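You operate a simulated robot arm through the tools that you are given. There is no shell and no other tool. Be economical: measure what you need, move in short steps, check, and stop when the job is done.

Carry out the task below with a simulated robot arm. There is one attempt and no reset: what you move stays moved.

TASK
Take the short brush from the top of the green table and put it on the lower board of the plank shelf. Push the dark drawer shut. Close the cabinet door. Switch the roller lever on. The order is free. The roller lever goes to its stop.

It is judged by the outcome, as a careful person would: the job done as asked, and still so three seconds after it is handed in. It fails if anything else is knocked over, pushed out of place, dropped, spilled or broken.

THE ROBOT
A 7-joint arm with a two-finger parallel gripper on a trunk, on a base that drives. Base frame: it is fixed to the floor where the robot stands at the start and does not move with it; the origin is under the middle of the robot, x ahead of it, y to its left, z up; the surface under the hand at the start is at about z = 0.82. Lengths are in m, angles in degrees, forces in N, time in s.
With the tool pointing down near the work surface it reaches from about 0.28 to 0.72 m from the robot's upright axis, wherever it stands. Its first joint turns from -166.0 to 166.0 degrees. Places, roughly: cabinet door [-4.8, 1.3, 2]; dark drawer [-3.1, -1.1, 0.7]; lower board of the plank shelf [3.6, -0.1, 1.2]; roller lever [-4.6, 2.1, 0.8]; short brush (8x4x7 cm) [0.6, 0.2, 0.8]. Payload 3.43 kg.
The tool frame sits at the grasp point between the pads (the TCP): z along the fingers, y along the line on which they close. The tips reach 0.03 m beyond it. The gripper opens to 0.094 m. The fingers are 0.028 m wide and 0.01 m thick; the gripper's body (0.05 by 0.096 m) begins 0.055 m behind the TCP.
Orientation is told as [roll, pitch, yaw] about the base's x, y, z axes, in that order, counted from this pose: with the fingers straight down and closing along the base's y, the tool's x points along the base's -x, its y along +y and its z along -z.

THE INTERFACE
- The arm moves only by the tool play_rows. Its argument "steps" is a list of rows, each a list of 3 entries, a list of its own where there are three numbers: the shift along the tool's x, y, z in units of 150 mm (1.0 is 150 mm), then the turn, a rotation vector about the tool's x, y, z in units of 90 degrees (1.0 is 90 degrees), then the closure in counts, from 0 (fully open) to 255 (shut). In form: [[[dx, dy, dz], [ax, ay, az], hand], ...]. A call has 1 to 8 rows; each row is the pose to reach, as a shift and turn from the pose commanded when the call began, along the tool's axes at that moment. A call with a number of a shift or a turn outside -1 to 1 is refused whole. Rows are played at 5 a second. More than 0.05 m and 8.6 degrees between two rows, or a gripper value outside its range, and nothing of the call is played. Where a pose cannot be reached the arm comes as near as it can. A force on the tool above 40 N (or 10 N above the force at the start of the call, whichever is more), or a blocked arm, ends the call early, and 0.2 s more pass. Each finger travels about 0.108 m/s and halts on what it meets, pressing with about 23 N; the grip force reading is that of the motor and also rises with nothing between the fingers. The clock runs only during rows and for 0.2 s after the last one: add rows that repeat a pose to give the fingers time. It gives the time, the measured TCP pose, the force on the tool (base axes), the opening and the grip force at its end, in the units of the frame above (readings bear some noise), with the torque about the TCP (base axes, N m) and any sound that the robot's microphone picked up.
- Cameras (640 x 400 px; columns grow to the right, rows downward): "scene" is now at [0.3625, 0.1315, 1.1209]; the picture's right is [-0.00, -0.40, 0.92], its down [-0.36, 0.85, 0.37] and it looks along [-0.93, -0.33, -0.15] (base axes); focal length 214 px, centre (320, 200). "wrist" rides on the gripper at [0.076, 0.014, -0.103] in the tool frame; the picture's right is [-0.18, 0.98, 0.00], its down [-0.75, -0.14, -0.64] and it looks along [-0.63, -0.12, 0.77] (tool axes); focal length 243 px, centre (320, 200). There is no depth. A picture from a camera that has moved, and an enlarged one, comes with that camera's place and axes in the base frame and with its lens.
- get_image(camera): a new picture of that camera. The clock stands still meanwhile.
- raise_lower(by): slides the trunk up (or, below 0, down) by that many m; the arm and the scene camera ride with it, the base frame stays. It gives what a move gives, with no picture.
- roll_base(legs): drives the robot by 1 to 6 legs, each [ahead, left, turn to the left] in m, m and degrees, along the robot's own axes; the way and the turn of a leg run together, so that a leg with both is an arc; at most 1.5 m and 180 degrees a leg. The arm and the cameras ride along, it lands a little off, and it stops where it bumps. It gives what a move gives.
- head_to(pan, tilt): turns the head with the scene camera to pan (to the left, within 80 degrees either way) and tilt (down, from -29 to 69), counted from straight ahead of the robot. It gives what a move gives.
- inspect(camera, box): a new picture of the part [left, top, right, bottom] of that camera's present view, enlarged. The clock stands still meanwhile.
- close_job(): hands the job in; it is judged then, once.

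Go step by step. Nothing tells you exact positions but the pictures and the camera data: compare them with the known pose of the tool, close in by small moves and look again before you grip or let go. The budget is 165 turns and 128 pictures, counting those below and the enlarged ones. Unless the task says otherwise, let go and move clear before handing in.

The tools are called after ">>>" as name(argument=value, ...) on one line, values as JSON. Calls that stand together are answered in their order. play_rows: Moves the arm, as the interface text tells. Its arguments: {"type":"object","properties":{"steps":{"type":"array"}},"required":["steps"]} The other tools are called the same way: raise_lower (by) slides the trunk up or down; roll_base (legs) drives the base; head_to (pan, tilt) turns the head that bears the scene camera; get_image (camera) takes a picture; inspect (camera, box) takes an enlarged picture of a part of a camera's view; close_job () hands the job in.

At the start:

```text
t: 0.0
eef_pos: [0.3551, 0.1818, 1.0136]
tcp_rot: [0.0, 0.1, 0.1]
force: [0.6, 0.3, 0.4]
torque: [-0.02, 0.02, -0.03]
finger_gap: 0.0937
finger_force: 0.0
trunk travel left (down, up): [-0.225, 0.365]
robot x, y, heading: [0.0008, 0.0, -0.0]
head pan, tilt: [-66.3, 68.8]
```

scene: 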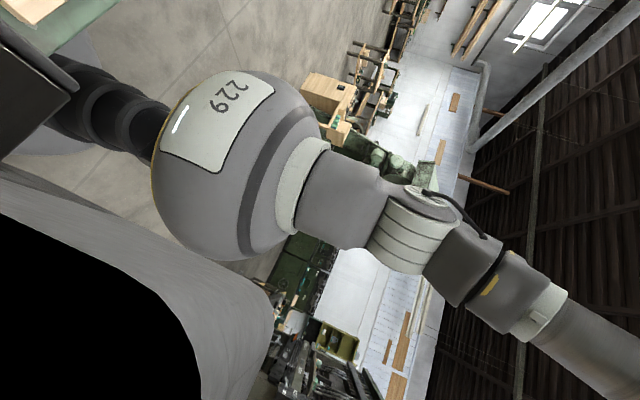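
wrist: 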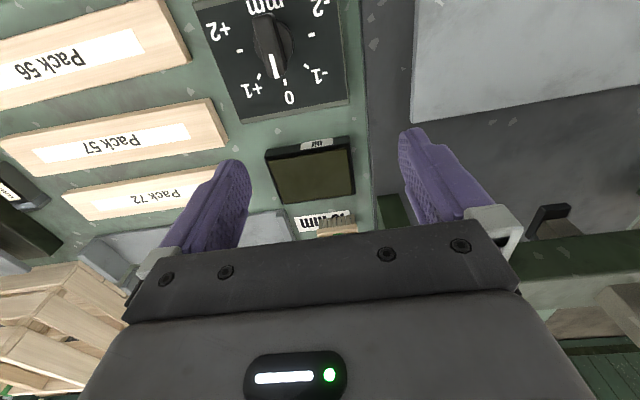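

The wrist view shows the green table with dials and packs under the hand; the scene camera is tilted oddly. I turn the head ahead to see the table.

>>> head_to(pan=0, tilt=35)

>>> get_image(camera="scene")

```text
t: 1.4
eef_pos: [0.3534, 0.1812, 1.0142]
tcp_rot: [0.0, 0.0, 0.1]
force: [0.3, 0.7, -0.3]
torque: [-0.03, 0.0, 0.0]
finger_gap: 0.0939
finger_force: 0.0
trunk travel left (down, up): [-0.225, 0.365]
robot x, y, heading: [-0.0016, -0.0008, -0.1]
head pan, tilt: [0.0, 35.0]
```

```text
125 pictures are left
camera scene: at [0.4061, 0.1826, 1.0553], right [0.0, -1.0, 0.0], down [-0.82, 0.0, 0.57], along [-0.57, 0.0, -0.82], focal length 214 px, centre (320, 200)
```

scene: 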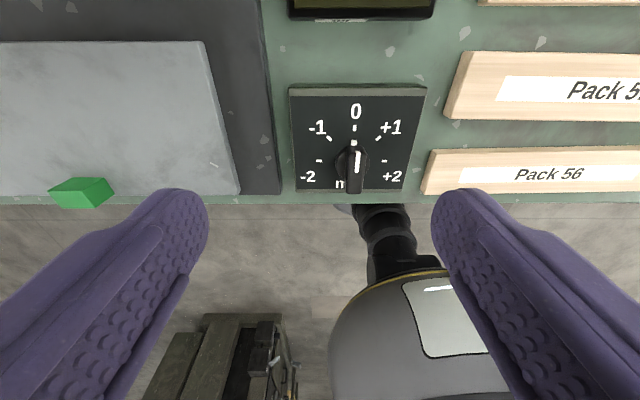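

The scene camera seems to hang at the hand, its "ahead" being straight down. I look the other way (forward) and to both sides.

>>> head_to(pan=0, tilt=-29)

>>> get_image(camera="scene")

>>> head_to(pan=75, tilt=0)

>>> get_image(camera="scene")

```text
t: 2.7
eef_pos: [0.3541, 0.1819, 1.0144]
tcp_rot: [0.0, 0.0, 0.1]
force: [-0.6, -0.5, -0.3]
torque: [0.0, 0.04, 0.03]
finger_gap: 0.0942
finger_force: 0.1
trunk travel left (down, up): [-0.225, 0.365]
robot x, y, heading: [-0.0007, -0.0018, 0.0]
head pan, tilt: [0.0, -28.6]
```

```text
124 pictures are left
camera scene: at [0.5024, 0.1827, 1.0763], right [0.0, -1.0, 0.0], down [-0.88, 0.0, -0.48], along [0.48, 0.0, -0.88], focal length 214 px, centre (320, 200)
```

scene: 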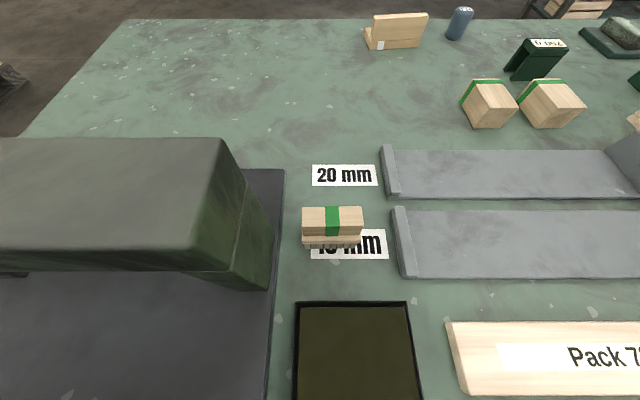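

```text
t: 4.2
eef_pos: [0.3547, 0.1819, 1.0134]
tcp_rot: [0.0, 0.1, -0.1]
force: [-0.3, 0.6, 0.0]
torque: [0.02, 0.02, 0.02]
finger_gap: 0.0944
finger_force: 0.0
trunk travel left (down, up): [-0.225, 0.365]
robot x, y, heading: [-0.0027, -0.0029, 0.2]
head pan, tilt: [75.0, 0.0]
```

```text
123 pictures are left
camera scene: at [0.4623, 0.2696, 1.1199], right [0.0, -0.26, -0.97], down [-1.0, 0.0, 0.0], along [0.0, 0.97, -0.26], focal length 214 px, centre (320, 200)
```

scene: 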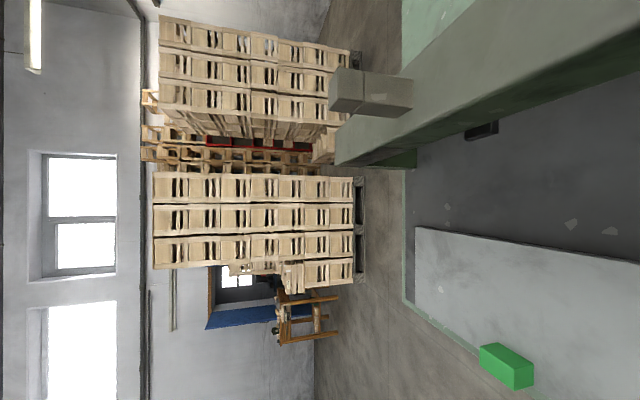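

Something wooden with a green band is at about (0.6, 0.17). I take enlarged views to identify the brush.

>>> head_to(pan=0, tilt=-10)

>>> get_image(camera="scene")

>>> inspect(camera="wrist", box=[240, 120, 440, 250])

```text
t: 5.7
eef_pos: [0.3546, 0.1815, 1.0137]
tcp_rot: [0.0, 0.0, 0.0]
force: [-0.2, 0.3, 0.9]
torque: [0.04, 0.01, 0.0]
finger_gap: 0.0943
finger_force: 0.2
trunk travel left (down, up): [-0.225, 0.365]
robot x, y, heading: [0.0022, -0.0007, 0.0]
head pan, tilt: [0.0, -10.0]
```

```text
122 pictures are left
camera scene: at [0.4775, 0.1827, 1.059], right [0.0, -1.0, 0.0], down [-0.98, 0.0, -0.17], along [0.17, 0.0, -0.98], focal length 214 px, centre (320, 200)
```

scene: 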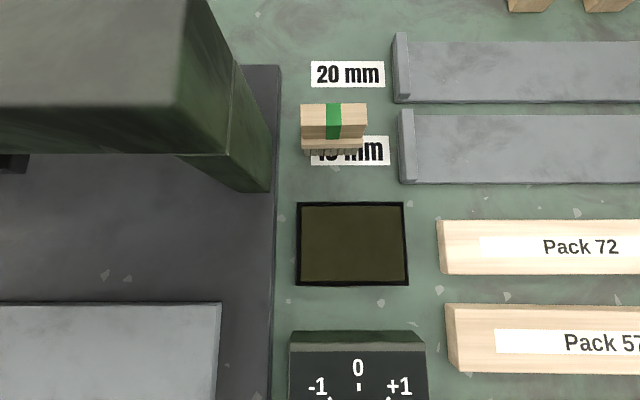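

```text
3.08 times, centred on (340, 185) of wrist
camera zoom: at [0.277, 0.196, 1.1164], right [0.18, 0.98, 0.0], down [0.75, -0.14, 0.64], along [0.63, -0.12, -0.77], focal length 746 px, centre (258, 246)
```

zoom: 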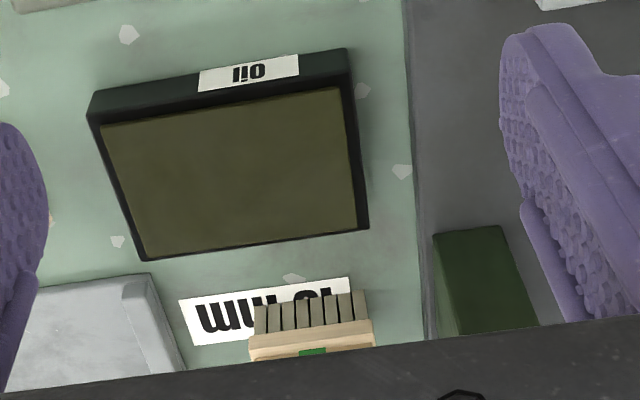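

>>> inspect(camera="scene", box=[270, 60, 430, 180])

>>> head_to(pan=-50, tilt=-25)

>>> get_image(camera="scene")

```text
3.33 times, centred on (350, 120) of scene
camera zoom: at [0.4775, 0.1827, 1.059], right [0.0, -1.0, 0.0], down [-0.98, 0.0, -0.17], along [0.17, 0.0, -0.98], focal length 715 px, centre (220, 467)
```

zoom: 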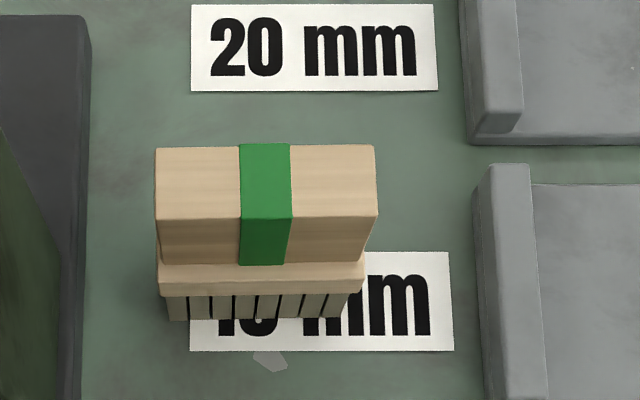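

```text
t: 6.8
eef_pos: [0.3539, 0.1815, 1.0142]
tcp_rot: [-0.1, -0.1, 0.0]
force: [0.3, 0.4, -0.1]
torque: [0.0, 0.01, 0.0]
finger_gap: 0.0941
finger_force: 0.1
trunk travel left (down, up): [-0.225, 0.365]
robot x, y, heading: [0.0005, -0.0018, -0.3]
head pan, tilt: [-50.0, -25.0]
```

```text
119 pictures are left
camera scene: at [0.498, 0.1283, 1.0977], right [0.0, -0.64, 0.77], down [-0.91, -0.32, -0.27], along [0.42, -0.69, -0.58], focal length 214 px, centre (320, 200)
```

scene: 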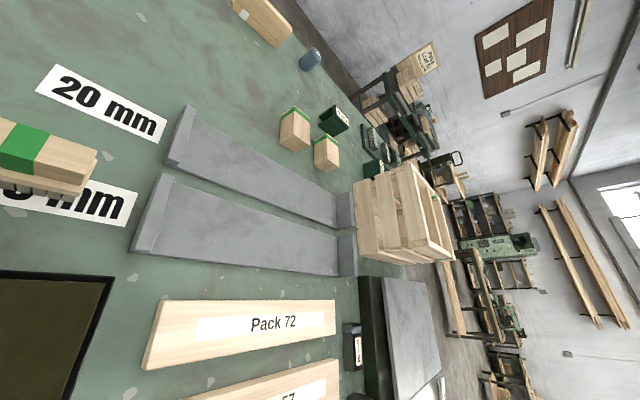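

The brush stands upright at roughly (0.59, 0.17), bristles down, its thin side along x; a machine beam overhangs close on its left. I raise the trunk and turn the hand by 90° so the fingers close along x, and look whether the scene camera rides along.

>>> raise_lower(by=0.15)

>>> play_rows(steps=[[[0, 0, 0], [0, 0, -0.09], 0], [[0, 0, 0], [0, 0, -0.18], 0], [[0, 0, 0], [0, 0, -0.27], 0], [[0, 0, 0], [0, 0, -0.36], 0], [[0, 0, 0], [0, 0, -0.45], 0], [[0, 0, 0], [0, 0, -0.5], 0]])

>>> play_rows(steps=[[[0, 0, 0], [0, 0, -0.09], 0], [[0, 0, 0], [0, 0, -0.18], 0], [[0, 0, 0], [0, 0, -0.27], 0], [[0, 0, 0], [0, 0, -0.36], 0], [[0, 0, 0], [0, 0, -0.45], 0], [[0, 0, 0], [0, 0, -0.5], 0]])

>>> head_to(pan=0, tilt=0)

>>> get_image(camera="scene")

>>> get_image(camera="wrist")

```text
t: 8.6
eef_pos: [0.3546, 0.1816, 1.1639]
tcp_rot: [0.0, 0.0, 0.0]
force: [0.0, -0.7, -0.2]
torque: [0.04, 0.0, 0.0]
finger_gap: 0.0939
finger_force: 0.1
trunk travel left (down, up): [-0.375, 0.215]
robot x, y, heading: [0.0001, -0.0018, -0.1]
head pan, tilt: [-50.0, -25.0]
```

```text
t: 10.0
eef_pos: [0.3545, 0.1819, 1.1636]
tcp_rot: [0.0, 0.0, 45.0]
force: [0.7, -0.5, 0.3]
torque: [0.0, -0.01, 0.02]
finger_gap: 0.0939
finger_force: 0.0
trunk travel left (down, up): [-0.375, 0.215]
robot x, y, heading: [0.0018, -0.0016, -0.2]
head pan, tilt: [-50.0, -25.0]
```

```text
t: 11.4
eef_pos: [0.3538, 0.1831, 1.163]
tcp_rot: [0.0, 0.0, 90.1]
force: [-0.2, 0.8, -0.9]
torque: [-0.06, -0.03, -0.02]
finger_gap: 0.0938
finger_force: 0.1
trunk travel left (down, up): [-0.375, 0.215]
robot x, y, heading: [0.0, -0.0009, 0.0]
head pan, tilt: [-50.0, -25.0]
```

```text
t: 12.6
eef_pos: [0.3537, 0.1824, 1.1634]
tcp_rot: [0.0, 0.0, 90.1]
force: [0.4, 0.1, -0.3]
torque: [-0.01, -0.03, 0.02]
finger_gap: 0.0939
finger_force: 0.0
trunk travel left (down, up): [-0.375, 0.215]
robot x, y, heading: [-0.0008, 0.0002, 0.4]
head pan, tilt: [0.0, 0.0]
```

```text
118 pictures are left
camera scene: at [0.3525, 0.2931, 1.2034], right [1.0, 0.0, 0.0], down [0.0, -1.0, 0.0], along [0.0, 0.0, -1.0], focal length 214 px, centre (320, 200)
```

scene: 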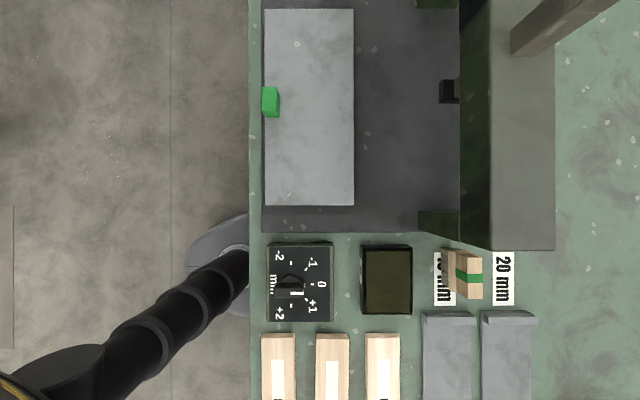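

```text
117 pictures are left
camera wrist: at [0.339, 0.106, 1.2665], right [-0.98, 0.18, 0.0], down [0.14, 0.75, 0.64], along [0.12, 0.63, -0.77], focal length 243 px, centre (320, 200)
```

wrist: 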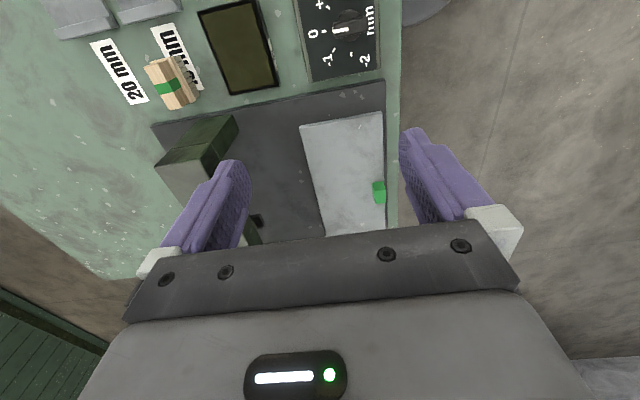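

The scene camera does ride on the hand, so I have two hand cameras. I take an enlarged top view of the brush.

>>> inspect(camera="scene", box=[420, 230, 580, 330])

```text
4.00 times, centred on (500, 280) of scene
camera zoom: at [0.3525, 0.2931, 1.2034], right [1.0, 0.0, 0.0], down [0.0, -1.0, 0.0], along [0.0, 0.0, -1.0], focal length 858 px, centre (-400, -120)
```

zoom: 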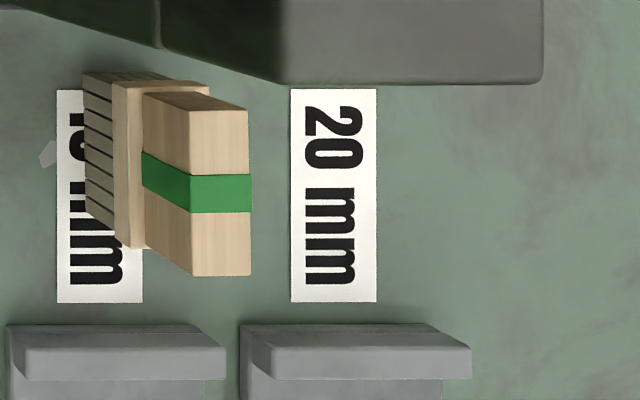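

Brush handle: x 0.571–0.594, y 0.147–0.209, z 0.858–0.885. Before choosing the grasp tilt I look along +x to the shelf.

>>> head_to(pan=-80, tilt=0)

>>> get_image(camera="scene")

>>> inspect(camera="scene", box=[240, 100, 480, 340])

```text
t: 14.1
eef_pos: [0.3535, 0.1837, 1.1631]
tcp_rot: [0.0, 0.1, 90.0]
force: [0.2, -0.2, -0.8]
torque: [-0.02, 0.01, 0.01]
finger_gap: 0.094
finger_force: 0.2
trunk travel left (down, up): [-0.375, 0.215]
robot x, y, heading: [-0.0035, 0.0012, -0.1]
head pan, tilt: [-80.0, 0.0]
```

```text
115 pictures are left
camera scene: at [0.4411, 0.2931, 1.2777], right [0.17, 0.0, 0.98], down [0.0, -1.0, 0.0], along [0.98, 0.0, -0.17], focal length 214 px, centre (320, 200)
```

scene: 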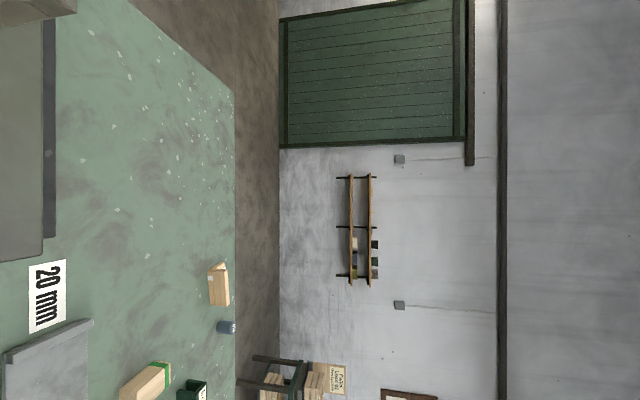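

```text
1.67 times, centred on (360, 220) of scene
camera zoom: at [0.4411, 0.2931, 1.2777], right [0.17, 0.0, 0.98], down [0.0, -1.0, 0.0], along [0.98, 0.0, -0.17], focal length 358 px, centre (253, 167)
```

zoom: 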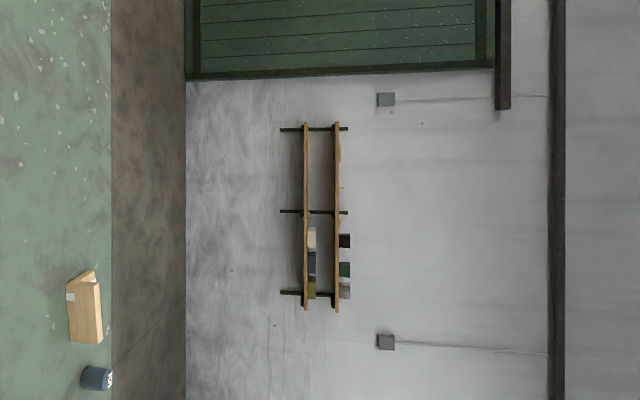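

The shelf has two boards about 0.27 m apart with the left half of the lower one free, so I will grasp with the hand tilted about 50° from vertical and put the brush in with the same tilt. I move over the brush and tilt.

>>> play_rows(steps=[[[0, -0.3, 0], [0, 0, 0], 0], [[0, -0.6, 0], [0, 0, 0], 0], [[0, -0.9, 0], [0, 0, 0], 0]])

>>> play_rows(steps=[[[0.1, -0.3, 0], [0, -0.09, 0], 0], [[0.2, -0.6, 0], [0, -0.18, 0], 0], [[0.3, -0.62, 0], [0, -0.27, 0], 0], [[0.4, -0.62, 0], [0, -0.36, 0], 0], [[0.5, -0.62, 0], [0, -0.45, 0], 0], [[0.6, -0.62, 0], [0, -0.54, 0], 0], [[0.6, -0.62, 0], [0, -0.556, 0], 0]])

>>> head_to(pan=0, tilt=40)

>>> get_image(camera="scene")

>>> get_image(camera="wrist")

```text
t: 14.9
eef_pos: [0.4911, 0.1812, 1.1635]
tcp_rot: [0.1, 0.0, 90.0]
force: [0.9, -0.2, -0.1]
torque: [0.01, 0.0, -0.01]
finger_gap: 0.0941
finger_force: 0.2
trunk travel left (down, up): [-0.375, 0.215]
robot x, y, heading: [0.003, 0.0017, 0.1]
head pan, tilt: [-80.0, 0.0]
```

```text
t: 16.5
eef_pos: [0.5818, 0.0916, 1.1633]
tcp_rot: [0.1, -50.1, 89.9]
force: [-0.2, 0.1, 0.0]
torque: [0.02, 0.03, -0.04]
finger_gap: 0.0939
finger_force: 0.0
trunk travel left (down, up): [-0.375, 0.215]
robot x, y, heading: [0.0002, -0.0017, 0.0]
head pan, tilt: [-80.0, 0.0]
```

```text
t: 18.0
eef_pos: [0.5837, 0.0916, 1.1637]
tcp_rot: [0.1, -50.0, 90.0]
force: [0.4, 0.3, 0.6]
torque: [0.0, -0.04, 0.0]
finger_gap: 0.0937
finger_force: 0.0
trunk travel left (down, up): [-0.375, 0.215]
robot x, y, heading: [0.0007, -0.0026, -0.1]
head pan, tilt: [0.0, 40.0]
```

```text
113 pictures are left
camera scene: at [0.5806, 0.0878, 1.2279], right [1.0, 0.0, 0.0], down [0.0, -0.98, -0.17], along [0.0, 0.17, -0.98], focal length 214 px, centre (320, 200)
```

scene: 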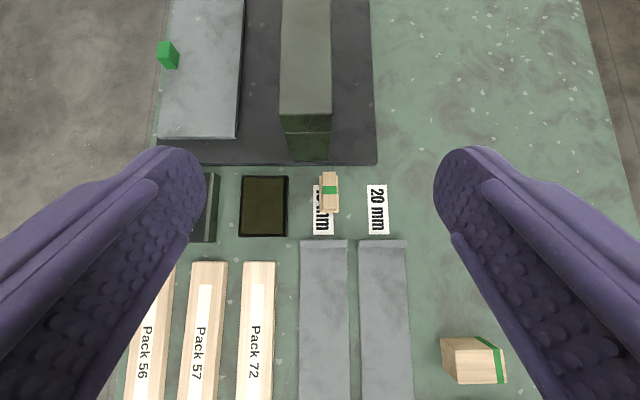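

```text
112 pictures are left
camera wrist: at [0.5672, -0.0361, 1.1715], right [-0.98, 0.12, 0.14], down [0.14, -0.01, 0.99], along [0.12, 0.99, -0.01], focal length 243 px, centre (320, 200)
```

wrist: 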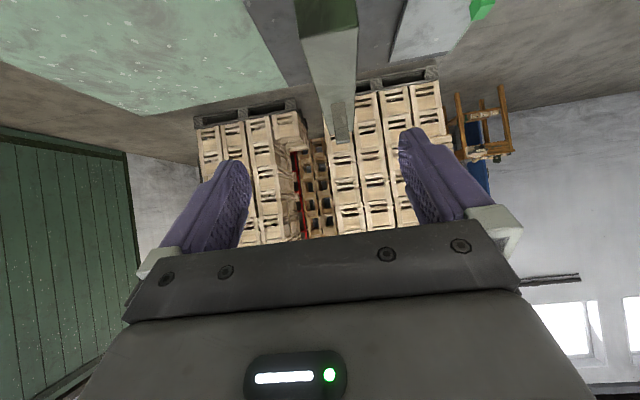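

>>> inspect(camera="scene", box=[270, 140, 400, 240])

```text
4.00 times, centred on (335, 190) of scene
camera zoom: at [0.5806, 0.0878, 1.2279], right [1.0, 0.0, 0.0], down [0.0, -0.98, -0.17], along [0.0, 0.17, -0.98], focal length 858 px, centre (260, 240)
```

zoom: 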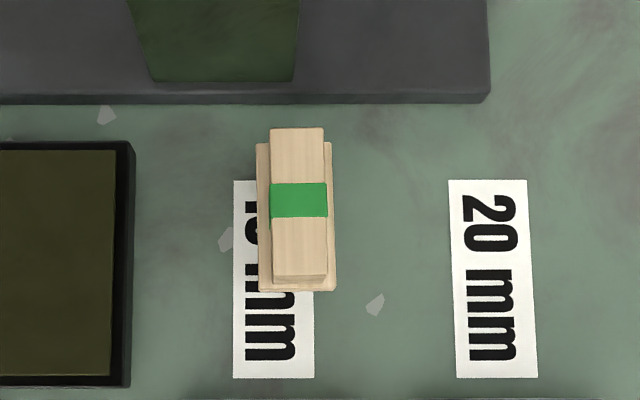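

Triangulating from two views: brush handle top z≈0.865, centre (0.597, 0.169). I approach above it.

>>> play_rows(steps=[[[0.133, -0.033, 0.21], [0, 0, 0], 0], [[0.266, -0.067, 0.42], [0, 0, 0], 0], [[0.4, -0.1, 0.63], [0, 0, 0], 0], [[0.533, -0.1, 0.84], [0, 0, 0], 0], [[0.6, -0.1, 0.95], [0, 0, 0], 0]])

>>> play_rows(steps=[[[0.1, 0, 0.155], [0, 0, 0], 0], [[0.197, 0, 0.31], [0, 0, 0], 0]])

>>> get_image(camera="scene")

>>> get_image(camera="wrist")

```text
t: 19.2
eef_pos: [0.5968, 0.1422, 1.0029]
tcp_rot: [0.0, -50.0, 90.0]
force: [0.4, 0.0, 0.2]
torque: [-0.01, 0.01, 0.01]
finger_gap: 0.0941
finger_force: 0.0
trunk travel left (down, up): [-0.375, 0.215]
robot x, y, heading: [-0.0019, -0.0017, -0.3]
head pan, tilt: [0.0, 40.0]
```

```text
t: 19.8
eef_pos: [0.5966, 0.1594, 0.9496]
tcp_rot: [0.1, -50.0, 90.0]
force: [0.1, -0.1, 0.3]
torque: [-0.05, 0.0, 0.01]
finger_gap: 0.0939
finger_force: 0.0
trunk travel left (down, up): [-0.375, 0.215]
robot x, y, heading: [0.0017, -0.0019, -0.0]
head pan, tilt: [0.0, 40.0]
```

```text
110 pictures are left
camera scene: at [0.5952, 0.1556, 1.0139], right [1.0, 0.0, 0.0], down [0.0, -0.98, -0.17], along [0.0, 0.17, -0.98], focal length 214 px, centre (320, 200)
```

scene: 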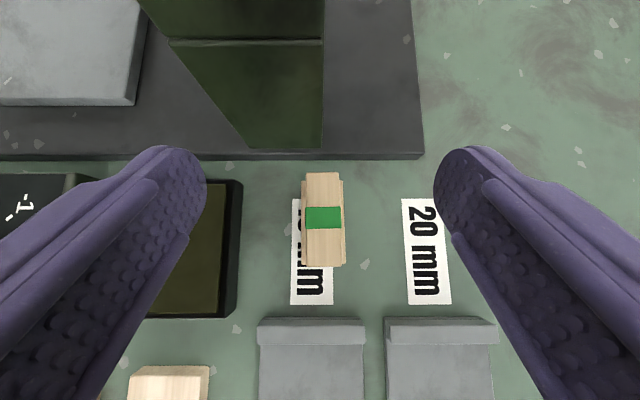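

```text
109 pictures are left
camera wrist: at [0.5819, 0.0318, 0.9576], right [-0.98, 0.12, 0.14], down [0.14, -0.01, 0.99], along [0.12, 0.99, -0.01], focal length 243 px, centre (320, 200)
```

wrist: 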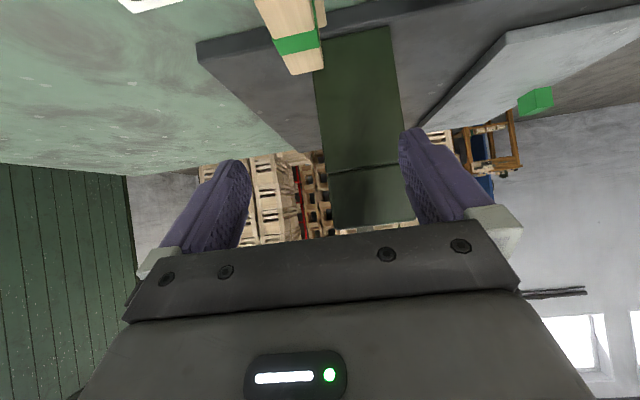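

Aligned; I descend to the handle, look, then close.

>>> play_rows(steps=[[[0.15, 0, 0.125], [0, 0, 0], 0], [[0.3, 0, 0.25], [0, 0, 0], 0], [[0.416, -0.005, 0.349], [0, 0, 0], 0]])

>>> get_image(camera="scene")

```text
t: 20.6
eef_pos: [0.5988, 0.159, 0.8695]
tcp_rot: [-0.1, -50.0, 90.0]
force: [0.3, 0.9, -0.2]
torque: [0.02, 0.03, -0.04]
finger_gap: 0.0941
finger_force: 0.0
trunk travel left (down, up): [-0.375, 0.215]
robot x, y, heading: [-0.005, 0.0003, 0.0]
head pan, tilt: [0.0, 40.0]
```

```text
108 pictures are left
camera scene: at [0.597, 0.1556, 0.9331], right [1.0, 0.0, 0.0], down [0.0, -0.98, -0.17], along [0.0, 0.17, -0.98], focal length 214 px, centre (320, 200)
```

scene: 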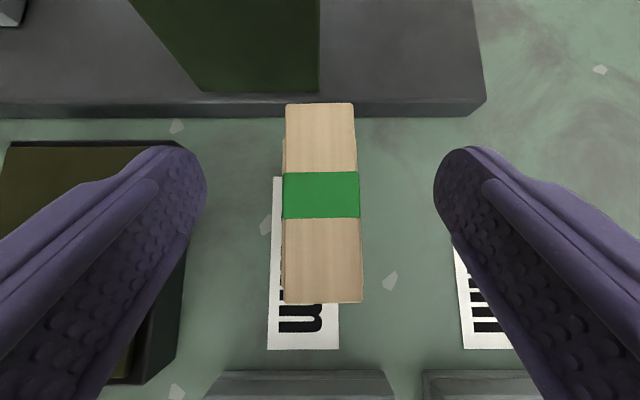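

>>> play_rows(steps=[[[0, 0, 0], [0, 0, 0], 255], [[0, 0, 0], [0, 0, 0], 255], [[0, 0, 0], [0, 0, 0], 255], [[0, 0, 0], [0, 0, 0], 255], [[0, 0, 0], [0, 0, 0], 255]])

>>> get_image(camera="scene")

```text
t: 21.8
eef_pos: [0.5977, 0.1591, 0.8691]
tcp_rot: [0.0, -50.0, 90.0]
force: [0.7, 1.1, 0.4]
torque: [-0.03, -0.02, 0.01]
finger_gap: 0.0275
finger_force: 23.0
trunk travel left (down, up): [-0.375, 0.215]
robot x, y, heading: [0.0001, 0.0028, -0.0]
head pan, tilt: [0.0, 40.0]
```

```text
107 pictures are left
camera scene: at [0.5966, 0.1557, 0.9331], right [1.0, 0.0, 0.0], down [0.0, -0.98, -0.17], along [0.0, 0.17, -0.98], focal length 214 px, centre (320, 200)
```

scene: 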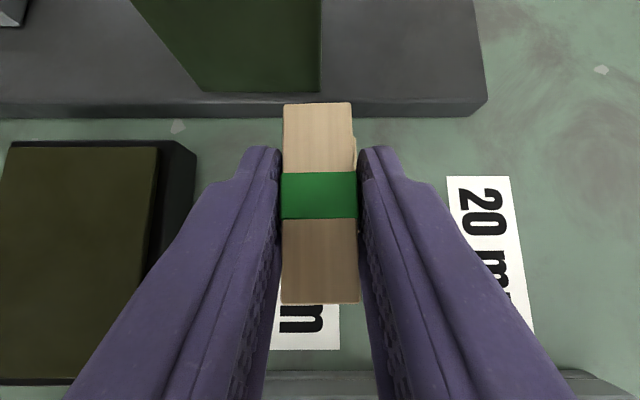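

The grip holds. I lift straight up and check.

>>> play_rows(steps=[[[-0.23, 0, -0.193], [0, 0, 0], 255], [[-0.46, 0, -0.386], [0, 0, 0], 255], [[-0.69, 0, -0.579], [0, 0, 0], 255], [[-0.92, 0, -0.772], [0, 0, 0], 255]])

>>> raise_lower(by=0.2)

>>> get_image(camera="scene")

>>> get_image(camera="wrist")

```text
t: 22.8
eef_pos: [0.5975, 0.1591, 1.0502]
tcp_rot: [0.1, -49.9, 90.1]
force: [-1.2, 0.0, -0.4]
torque: [-0.01, 0.0, 0.04]
finger_gap: 0.0274
finger_force: 23.2
trunk travel left (down, up): [-0.375, 0.215]
robot x, y, heading: [-0.0001, -0.0001, -0.1]
head pan, tilt: [0.0, 40.0]
```

```text
t: 25.0
eef_pos: [0.5979, 0.1594, 1.2494]
tcp_rot: [0.0, -50.0, 89.9]
force: [0.0, 0.9, -1.2]
torque: [-0.01, -0.03, -0.02]
finger_gap: 0.0274
finger_force: 23.2
trunk travel left (down, up): [-0.575, 0.015]
robot x, y, heading: [0.0011, -0.0019, 0.0]
head pan, tilt: [0.0, 40.0]
```

```text
106 pictures are left
camera scene: at [0.5964, 0.155, 1.313], right [1.0, 0.0, 0.0], down [0.0, -0.98, -0.17], along [0.0, 0.17, -0.98], focal length 214 px, centre (320, 200)
```

scene: 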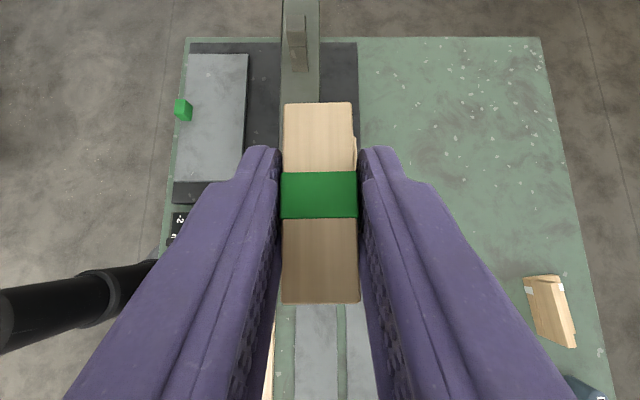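

```text
105 pictures are left
camera wrist: at [0.583, 0.0312, 1.2566], right [-0.98, 0.12, 0.14], down [0.14, -0.01, 0.99], along [0.12, 0.99, -0.01], focal length 243 px, centre (320, 200)
```

wrist: 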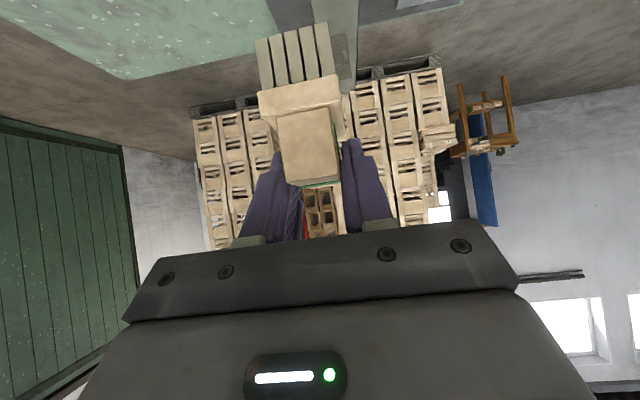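

Brush is held firmly. I back away from the table, then look around before driving round its left side.

>>> roll_base(legs=[[-0.6, 0, 0]])

>>> head_to(pan=0, tilt=-29)

>>> get_image(camera="scene")

>>> head_to(pan=-80, tilt=0)

>>> get_image(camera="scene")

```text
t: 28.4
eef_pos: [-0.0052, 0.1588, 1.2488]
tcp_rot: [0.0, -49.9, 90.1]
force: [0.1, -0.7, -1.0]
torque: [0.02, -0.02, -0.02]
finger_gap: 0.0277
finger_force: 22.7
trunk travel left (down, up): [-0.575, 0.015]
robot x, y, heading: [-0.6058, -0.0012, -0.1]
head pan, tilt: [0.0, 40.0]
```

```text
t: 29.8
eef_pos: [-0.0052, 0.1588, 1.2495]
tcp_rot: [0.0, -50.0, 90.0]
force: [-0.3, 1.5, -1.2]
torque: [0.0, 0.01, 0.01]
finger_gap: 0.0276
finger_force: 22.8
trunk travel left (down, up): [-0.575, 0.015]
robot x, y, heading: [-0.603, -0.0028, 0.2]
head pan, tilt: [0.0, -28.6]
```

```text
104 pictures are left
camera scene: at [-0.0062, 0.208, 1.4043], right [1.0, 0.0, 0.0], down [0.0, -0.2, -0.98], along [0.0, 0.98, -0.2], focal length 214 px, centre (320, 200)
```

scene: 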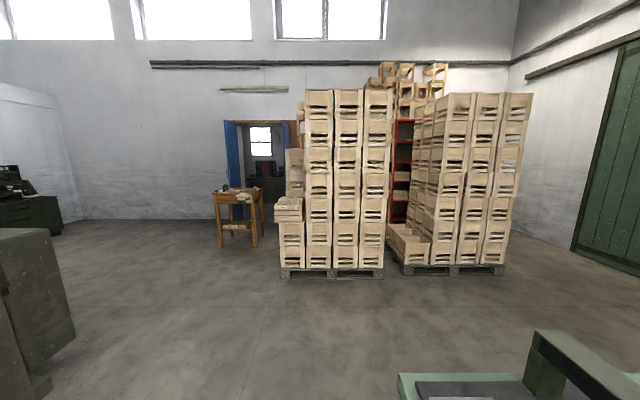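

```text
t: 31.3
eef_pos: [-0.0047, 0.1594, 1.2502]
tcp_rot: [0.1, -50.0, 90.0]
force: [-0.6, -0.4, -0.6]
torque: [-0.01, -0.01, 0.0]
finger_gap: 0.0277
finger_force: 23.4
trunk travel left (down, up): [-0.575, 0.015]
robot x, y, heading: [-0.5988, 0.0002, -0.4]
head pan, tilt: [-80.0, 0.0]
```

```text
103 pictures are left
camera scene: at [0.0825, 0.143, 1.4066], right [0.17, -0.75, 0.63], down [0.0, -0.64, -0.77], along [0.98, 0.13, -0.11], focal length 214 px, centre (320, 200)
```

scene: 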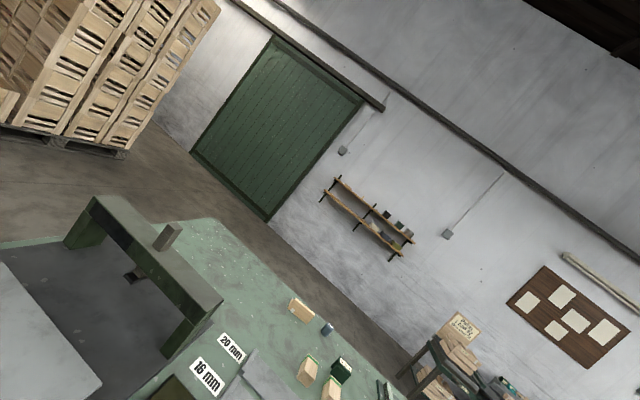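

The way round the table's left is clear. I drive there.

>>> roll_base(legs=[[0, 1.45, 0], [1.4, 0, 0], [1.2, 0, 0]])

>>> get_image(camera="scene")

```text
t: 50.7
eef_pos: [2.5987, 1.5747, 1.2498]
tcp_rot: [0.0, -50.0, 89.6]
force: [0.2, 0.5, -1.4]
torque: [-0.05, 0.0, 0.0]
finger_gap: 0.0276
finger_force: 23.4
trunk travel left (down, up): [-0.575, 0.015]
robot x, y, heading: [2.0009, 1.4178, -0.5]
head pan, tilt: [-80.0, 0.0]
```

```text
102 pictures are left
camera scene: at [2.6857, 1.5572, 1.4064], right [0.17, -0.76, 0.63], down [0.0, -0.64, -0.77], along [0.99, 0.13, -0.11], focal length 214 px, centre (320, 200)
```

scene: 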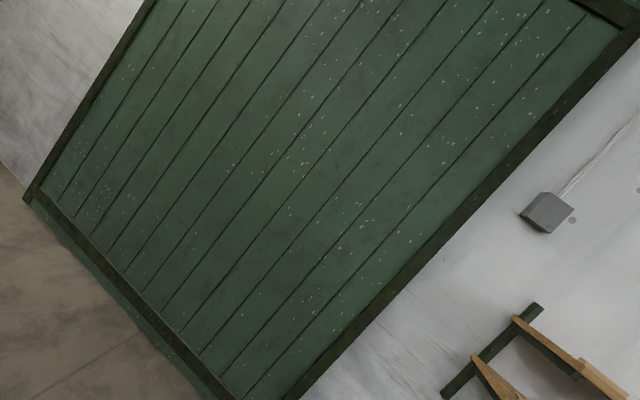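

Now I turn the hand to point along +x (vertical-axis turn of −90°).

>>> play_rows(steps=[[[0, 0, 0], [0.065, 0, 0.0547], 255], [[0, 0, 0], [0.13, 0, 0.109], 255], [[0, 0, 0], [0.195, 0, 0.164], 255], [[0, 0, 0], [0.26, 0, 0.2187], 255], [[0, 0, 0], [0.325, 0, 0.273], 255], [[0, 0, 0], [0.383, 0, 0.3215], 255]])

>>> play_rows(steps=[[[0, 0, 0], [0.065, 0, 0.0547], 255], [[0, 0, 0], [0.13, 0, 0.109], 255], [[0, 0, 0], [0.195, 0, 0.164], 255], [[0, 0, 0], [0.26, 0, 0.2187], 255], [[0, 0, 0], [0.325, 0, 0.273], 255], [[0, 0, 0], [0.383, 0, 0.3215], 255]])

>>> head_to(pan=-50, tilt=-29)

>>> get_image(camera="scene")

```text
t: 52.1
eef_pos: [2.5984, 1.5744, 1.2495]
tcp_rot: [0.0, -50.0, 44.6]
force: [-0.1, 0.1, -0.8]
torque: [-0.03, -0.02, -0.03]
finger_gap: 0.0277
finger_force: 22.6
trunk travel left (down, up): [-0.575, 0.015]
robot x, y, heading: [2.0017, 1.4204, -0.1]
head pan, tilt: [-80.0, 0.0]
```

```text
t: 53.5
eef_pos: [2.5978, 1.5753, 1.2496]
tcp_rot: [0.0, -50.0, -0.4]
force: [0.4, -0.5, -0.6]
torque: [-0.01, 0.02, -0.04]
finger_gap: 0.0277
finger_force: 22.9
trunk travel left (down, up): [-0.575, 0.015]
robot x, y, heading: [2.0001, 1.4174, -0.4]
head pan, tilt: [-80.0, 0.0]
```

```text
t: 54.5
eef_pos: [2.5995, 1.5741, 1.2492]
tcp_rot: [-0.1, -50.1, -0.2]
force: [-0.1, 0.7, -0.9]
torque: [-0.01, -0.01, 0.0]
finger_gap: 0.0278
finger_force: 22.6
trunk travel left (down, up): [-0.575, 0.015]
robot x, y, heading: [2.0012, 1.4185, -0.4]
head pan, tilt: [-50.0, -28.6]
```

```text
101 pictures are left
camera scene: at [2.6265, 1.5232, 1.4197], right [-0.59, -0.64, 0.49], down [-0.33, -0.37, -0.87], along [0.74, -0.68, 0.0], focal length 214 px, centre (320, 200)
```

scene: 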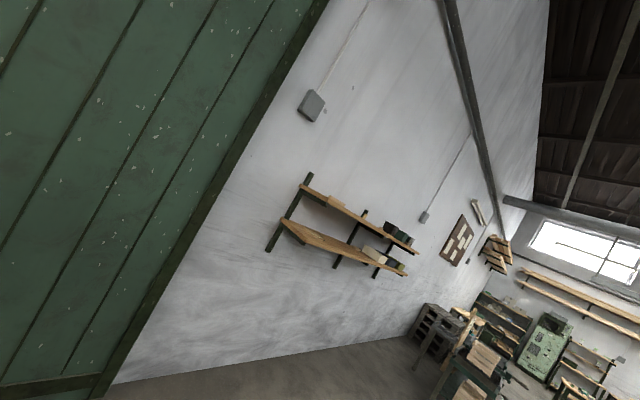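

>>> roll_base(legs=[[0, -1.2, 0]])

>>> head_to(pan=0, tilt=-29)

>>> get_image(camera="scene")

```text
t: 60.6
eef_pos: [2.5944, 0.3602, 1.2502]
tcp_rot: [0.1, -50.0, -0.3]
force: [-0.2, 0.0, -1.3]
torque: [0.04, 0.0, 0.01]
finger_gap: 0.0274
finger_force: 23.3
trunk travel left (down, up): [-0.575, 0.015]
robot x, y, heading: [1.995, 0.2054, -0.1]
head pan, tilt: [-50.0, -28.6]
```

```text
t: 61.8
eef_pos: [2.5936, 0.3625, 1.2504]
tcp_rot: [0.0, -49.9, -0.2]
force: [-0.9, 0.4, -1.1]
torque: [0.02, -0.01, 0.02]
finger_gap: 0.0278
finger_force: 22.8
trunk travel left (down, up): [-0.575, 0.015]
robot x, y, heading: [1.9924, 0.207, -0.2]
head pan, tilt: [0.0, -28.6]
```

```text
100 pictures are left
camera scene: at [2.6405, 0.3619, 1.4044], right [0.0, -1.0, 0.0], down [-0.2, 0.0, -0.98], along [0.98, 0.0, -0.2], focal length 214 px, centre (320, 200)
```

scene: 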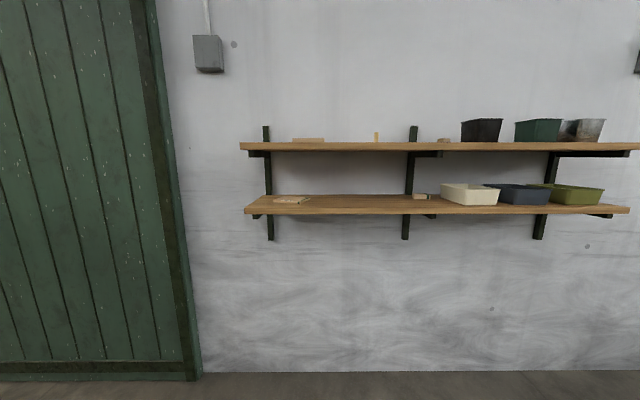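

The left part of the lower board has free room around y≈0.2. I raise the hand a bit and drive close to the board's edge to measure its height.

>>> play_rows(steps=[[[-0.127, 0, -0.107], [0, 0, 0], 255], [[-0.204, 0, -0.171], [0, 0, 0], 255]])

>>> roll_base(legs=[[0.65, -0.16, 0]])

>>> get_image(camera="scene")

>>> get_image(camera="wrist")

```text
t: 62.4
eef_pos: [2.5949, 0.363, 1.2899]
tcp_rot: [0.0, -50.0, -0.2]
force: [0.4, -0.8, -0.3]
torque: [0.02, -0.03, -0.02]
finger_gap: 0.0277
finger_force: 22.8
trunk travel left (down, up): [-0.575, 0.015]
robot x, y, heading: [1.9953, 0.2054, -0.1]
head pan, tilt: [0.0, -28.6]
```

```text
t: 66.1
eef_pos: [3.2422, 0.2033, 1.29]
tcp_rot: [0.2, -50.0, -0.1]
force: [0.0, -1.4, -1.0]
torque: [-0.01, 0.01, 0.01]
finger_gap: 0.0275
finger_force: 22.8
trunk travel left (down, up): [-0.575, 0.015]
robot x, y, heading: [2.6455, 0.0452, 0.2]
head pan, tilt: [0.0, -28.6]
```

```text
99 pictures are left
camera scene: at [3.2886, 0.2036, 1.4443], right [0.0, -1.0, 0.0], down [-0.2, 0.0, -0.98], along [0.98, 0.0, -0.2], focal length 214 px, centre (320, 200)
```

scene: 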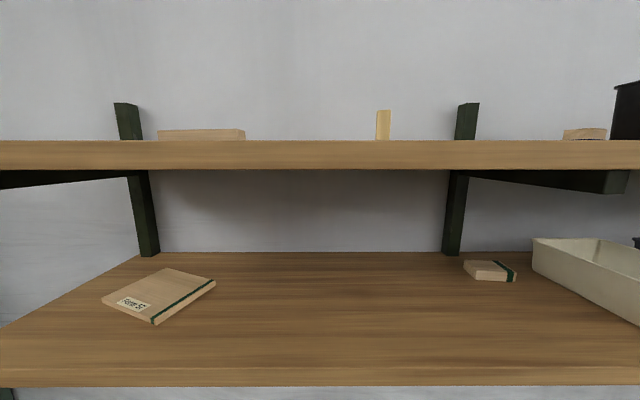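

```text
98 pictures are left
camera wrist: at [3.1136, 0.2171, 1.297], right [0.12, 0.98, 0.14], down [-0.01, -0.14, 0.99], along [0.99, -0.12, -0.01], focal length 243 px, centre (320, 200)
```

wrist: 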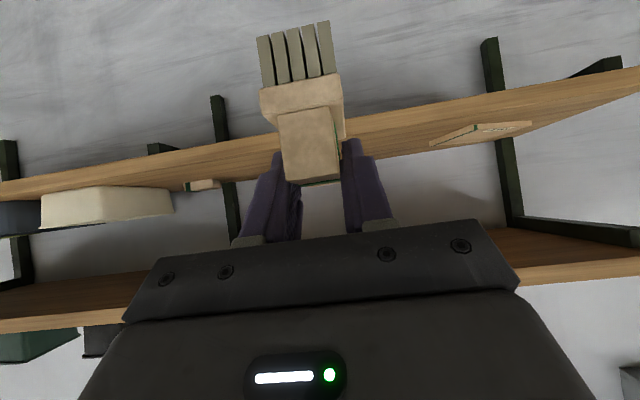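

Board top is at z≈1.201 with front edge x≈3.493; the brush bottom is about 0.064 below the TCP. I drive in slowly above the board.

>>> head_to(pan=0, tilt=30)

>>> roll_base(legs=[[0.2, 0, 0]])

>>> get_image(camera="scene")

>>> get_image(camera="wrist")

```text
t: 67.3
eef_pos: [3.2403, 0.2027, 1.2888]
tcp_rot: [0.1, -50.1, -0.1]
force: [-1.3, 0.1, -0.2]
torque: [-0.02, -0.01, -0.01]
finger_gap: 0.0275
finger_force: 22.7
trunk travel left (down, up): [-0.575, 0.015]
robot x, y, heading: [2.6459, 0.045, -0.1]
head pan, tilt: [0.0, 30.0]
```

```text
t: 68.9
eef_pos: [3.4436, 0.2016, 1.2888]
tcp_rot: [0.1, -49.9, -0.1]
force: [-0.1, -0.1, -0.8]
torque: [-0.01, 0.01, -0.01]
finger_gap: 0.0277
finger_force: 22.9
trunk travel left (down, up): [-0.575, 0.015]
robot x, y, heading: [2.8426, 0.0464, -0.0]
head pan, tilt: [0.0, 30.0]
```

```text
97 pictures are left
camera scene: at [3.4514, 0.2033, 1.3612], right [0.0, -1.0, 0.0], down [-0.94, 0.0, -0.34], along [0.34, 0.0, -0.94], focal length 214 px, centre (320, 200)
```

scene: 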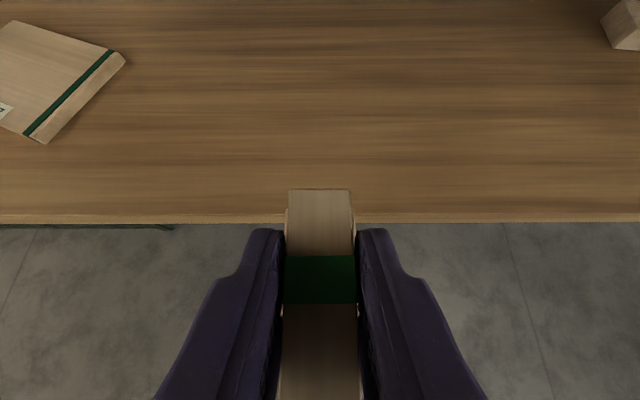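

```text
96 pictures are left
camera wrist: at [3.3154, 0.2168, 1.2968], right [0.12, 0.98, 0.14], down [-0.01, -0.14, 0.99], along [0.99, -0.12, -0.01], focal length 243 px, centre (320, 200)
```

wrist: 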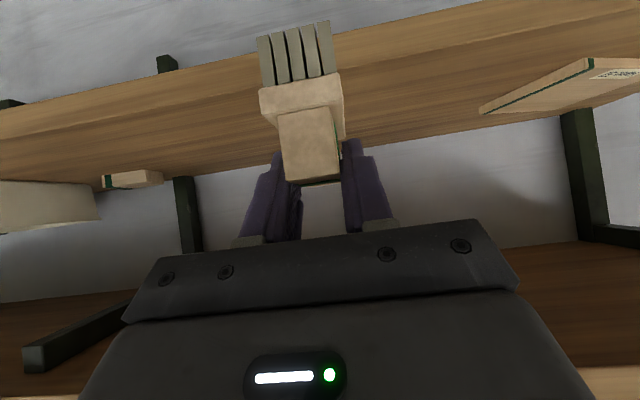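

>>> roll_base(legs=[[0.095, 0, 0]])

>>> get_image(camera="scene")

>>> get_image(camera="wrist")

```text
t: 70.1
eef_pos: [3.5401, 0.2024, 1.2892]
tcp_rot: [0.1, -50.0, 0.0]
force: [0.5, -0.2, -0.9]
torque: [0.01, 0.03, -0.06]
finger_gap: 0.0278
finger_force: 22.8
trunk travel left (down, up): [-0.575, 0.015]
robot x, y, heading: [2.9359, 0.0476, 0.1]
head pan, tilt: [0.0, 30.0]
```

```text
95 pictures are left
camera scene: at [3.547, 0.2037, 1.3615], right [0.0, -1.0, 0.0], down [-0.94, 0.0, -0.34], along [0.34, 0.0, -0.94], focal length 214 px, centre (320, 200)
```

scene: 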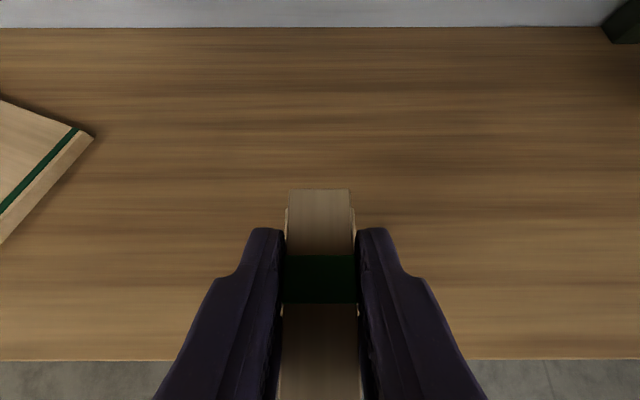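

```text
94 pictures are left
camera wrist: at [3.4111, 0.2171, 1.297], right [0.12, 0.98, 0.14], down [-0.01, -0.14, 0.99], along [0.99, -0.12, -0.01], focal length 243 px, centre (320, 200)
```

wrist: 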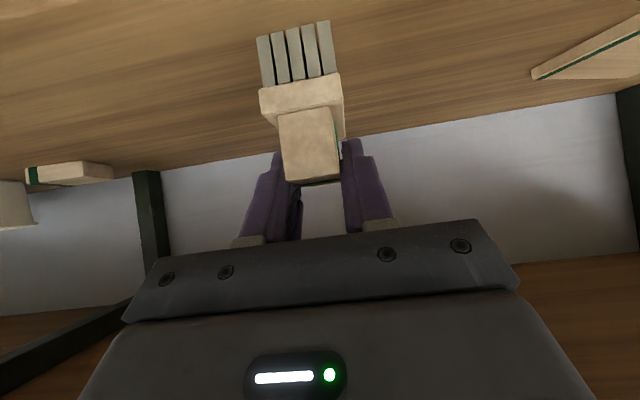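

Over the board. I lower in small steps, watching the force.

>>> play_rows(steps=[[[0.031, 0, 0.026], [0, 0, 0], 255], [[0.061, 0, 0.051], [0, 0, 0], 255], [[0.092, 0, 0.077], [0, 0, 0], 255]])

>>> play_rows(steps=[[[0.01, 0, 0.0086], [0, 0, 0], 255], [[0.02, 0, 0.017], [0, 0, 0], 255]])

>>> get_image(camera="wrist")

```text
t: 70.9
eef_pos: [3.5387, 0.2029, 1.2724]
tcp_rot: [0.1, -50.0, 0.0]
force: [-0.2, -0.3, -0.2]
torque: [0.02, 0.02, 0.01]
finger_gap: 0.0273
finger_force: 23.8
trunk travel left (down, up): [-0.575, 0.015]
robot x, y, heading: [2.9405, 0.0472, 0.1]
head pan, tilt: [0.0, 30.0]
```

```text
t: 71.5
eef_pos: [3.5394, 0.2038, 1.2698]
tcp_rot: [0.1, -50.2, 0.0]
force: [0.3, 1.2, 7.5]
torque: [0.15, -0.36, 0.04]
finger_gap: 0.0277
finger_force: 23.0
trunk travel left (down, up): [-0.575, 0.015]
robot x, y, heading: [2.9366, 0.0433, -0.1]
head pan, tilt: [0.0, 30.0]
```

```text
93 pictures are left
camera wrist: at [3.4103, 0.2177, 1.2767], right [0.12, 0.98, 0.14], down [-0.01, -0.14, 0.99], along [0.99, -0.12, -0.01], focal length 243 px, centre (320, 200)
```

wrist: 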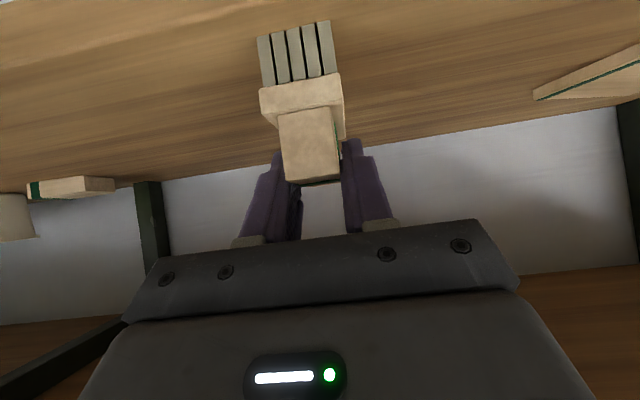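

The brush is down on the board (7 N). I release and draw back.

>>> play_rows(steps=[[[0, 0, 0], [0, 0, 0], 180], [[0, 0, 0], [0, 0, 0], 100], [[0, 0, 0], [0, 0, 0], 60], [[0, 0, 0], [0, 0, 0], 60], [[0, 0, 0], [0, 0, 0], 60]])

>>> play_rows(steps=[[[0.05, 0, -0.17], [0, 0, 0], 60], [[0.1, 0, -0.34], [0, 0, 0], 60], [[0.2, 0, -0.5], [0, 0, 0], 60], [[0.32, 0, -0.68], [0, 0, 0], 60]])

>>> get_image(camera="scene")

>>> get_image(camera="wrist")

```text
t: 72.7
eef_pos: [3.5395, 0.2032, 1.2669]
tcp_rot: [0.0, -50.0, -0.1]
force: [0.2, 0.9, 0.0]
torque: [-0.01, 0.04, 0.01]
finger_gap: 0.0719
finger_force: 0.1
trunk travel left (down, up): [-0.575, 0.015]
robot x, y, heading: [2.9394, 0.0425, 0.0]
head pan, tilt: [0.0, 30.0]
```

```text
t: 73.7
eef_pos: [3.4288, 0.2037, 1.2974]
tcp_rot: [0.1, -50.0, 0.0]
force: [-0.3, -0.1, 0.0]
torque: [0.0, -0.02, 0.01]
finger_gap: 0.0721
finger_force: 0.0
trunk travel left (down, up): [-0.575, 0.015]
robot x, y, heading: [2.9386, 0.0458, -0.1]
head pan, tilt: [0.0, 30.0]
```

```text
92 pictures are left
camera scene: at [3.4358, 0.2045, 1.3691], right [0.0, -1.0, 0.0], down [-0.94, 0.0, -0.34], along [0.34, 0.0, -0.94], focal length 214 px, centre (320, 200)
```

scene: 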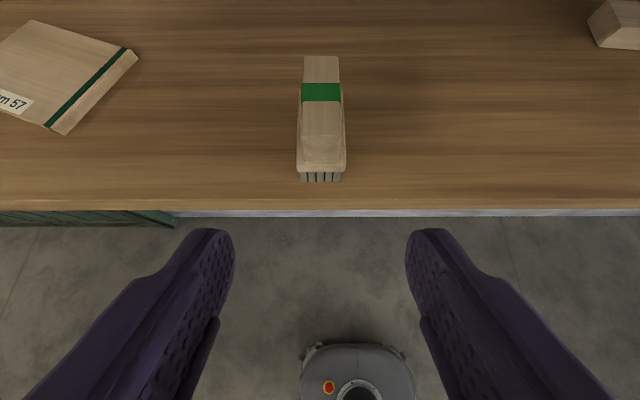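

```text
91 pictures are left
camera wrist: at [3.2999, 0.218, 1.3043], right [0.12, 0.98, 0.14], down [-0.01, -0.14, 0.99], along [0.99, -0.12, -0.01], focal length 243 px, centre (320, 200)
```

wrist: 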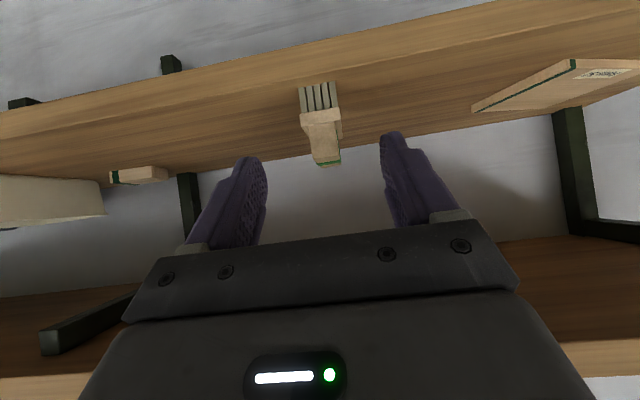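

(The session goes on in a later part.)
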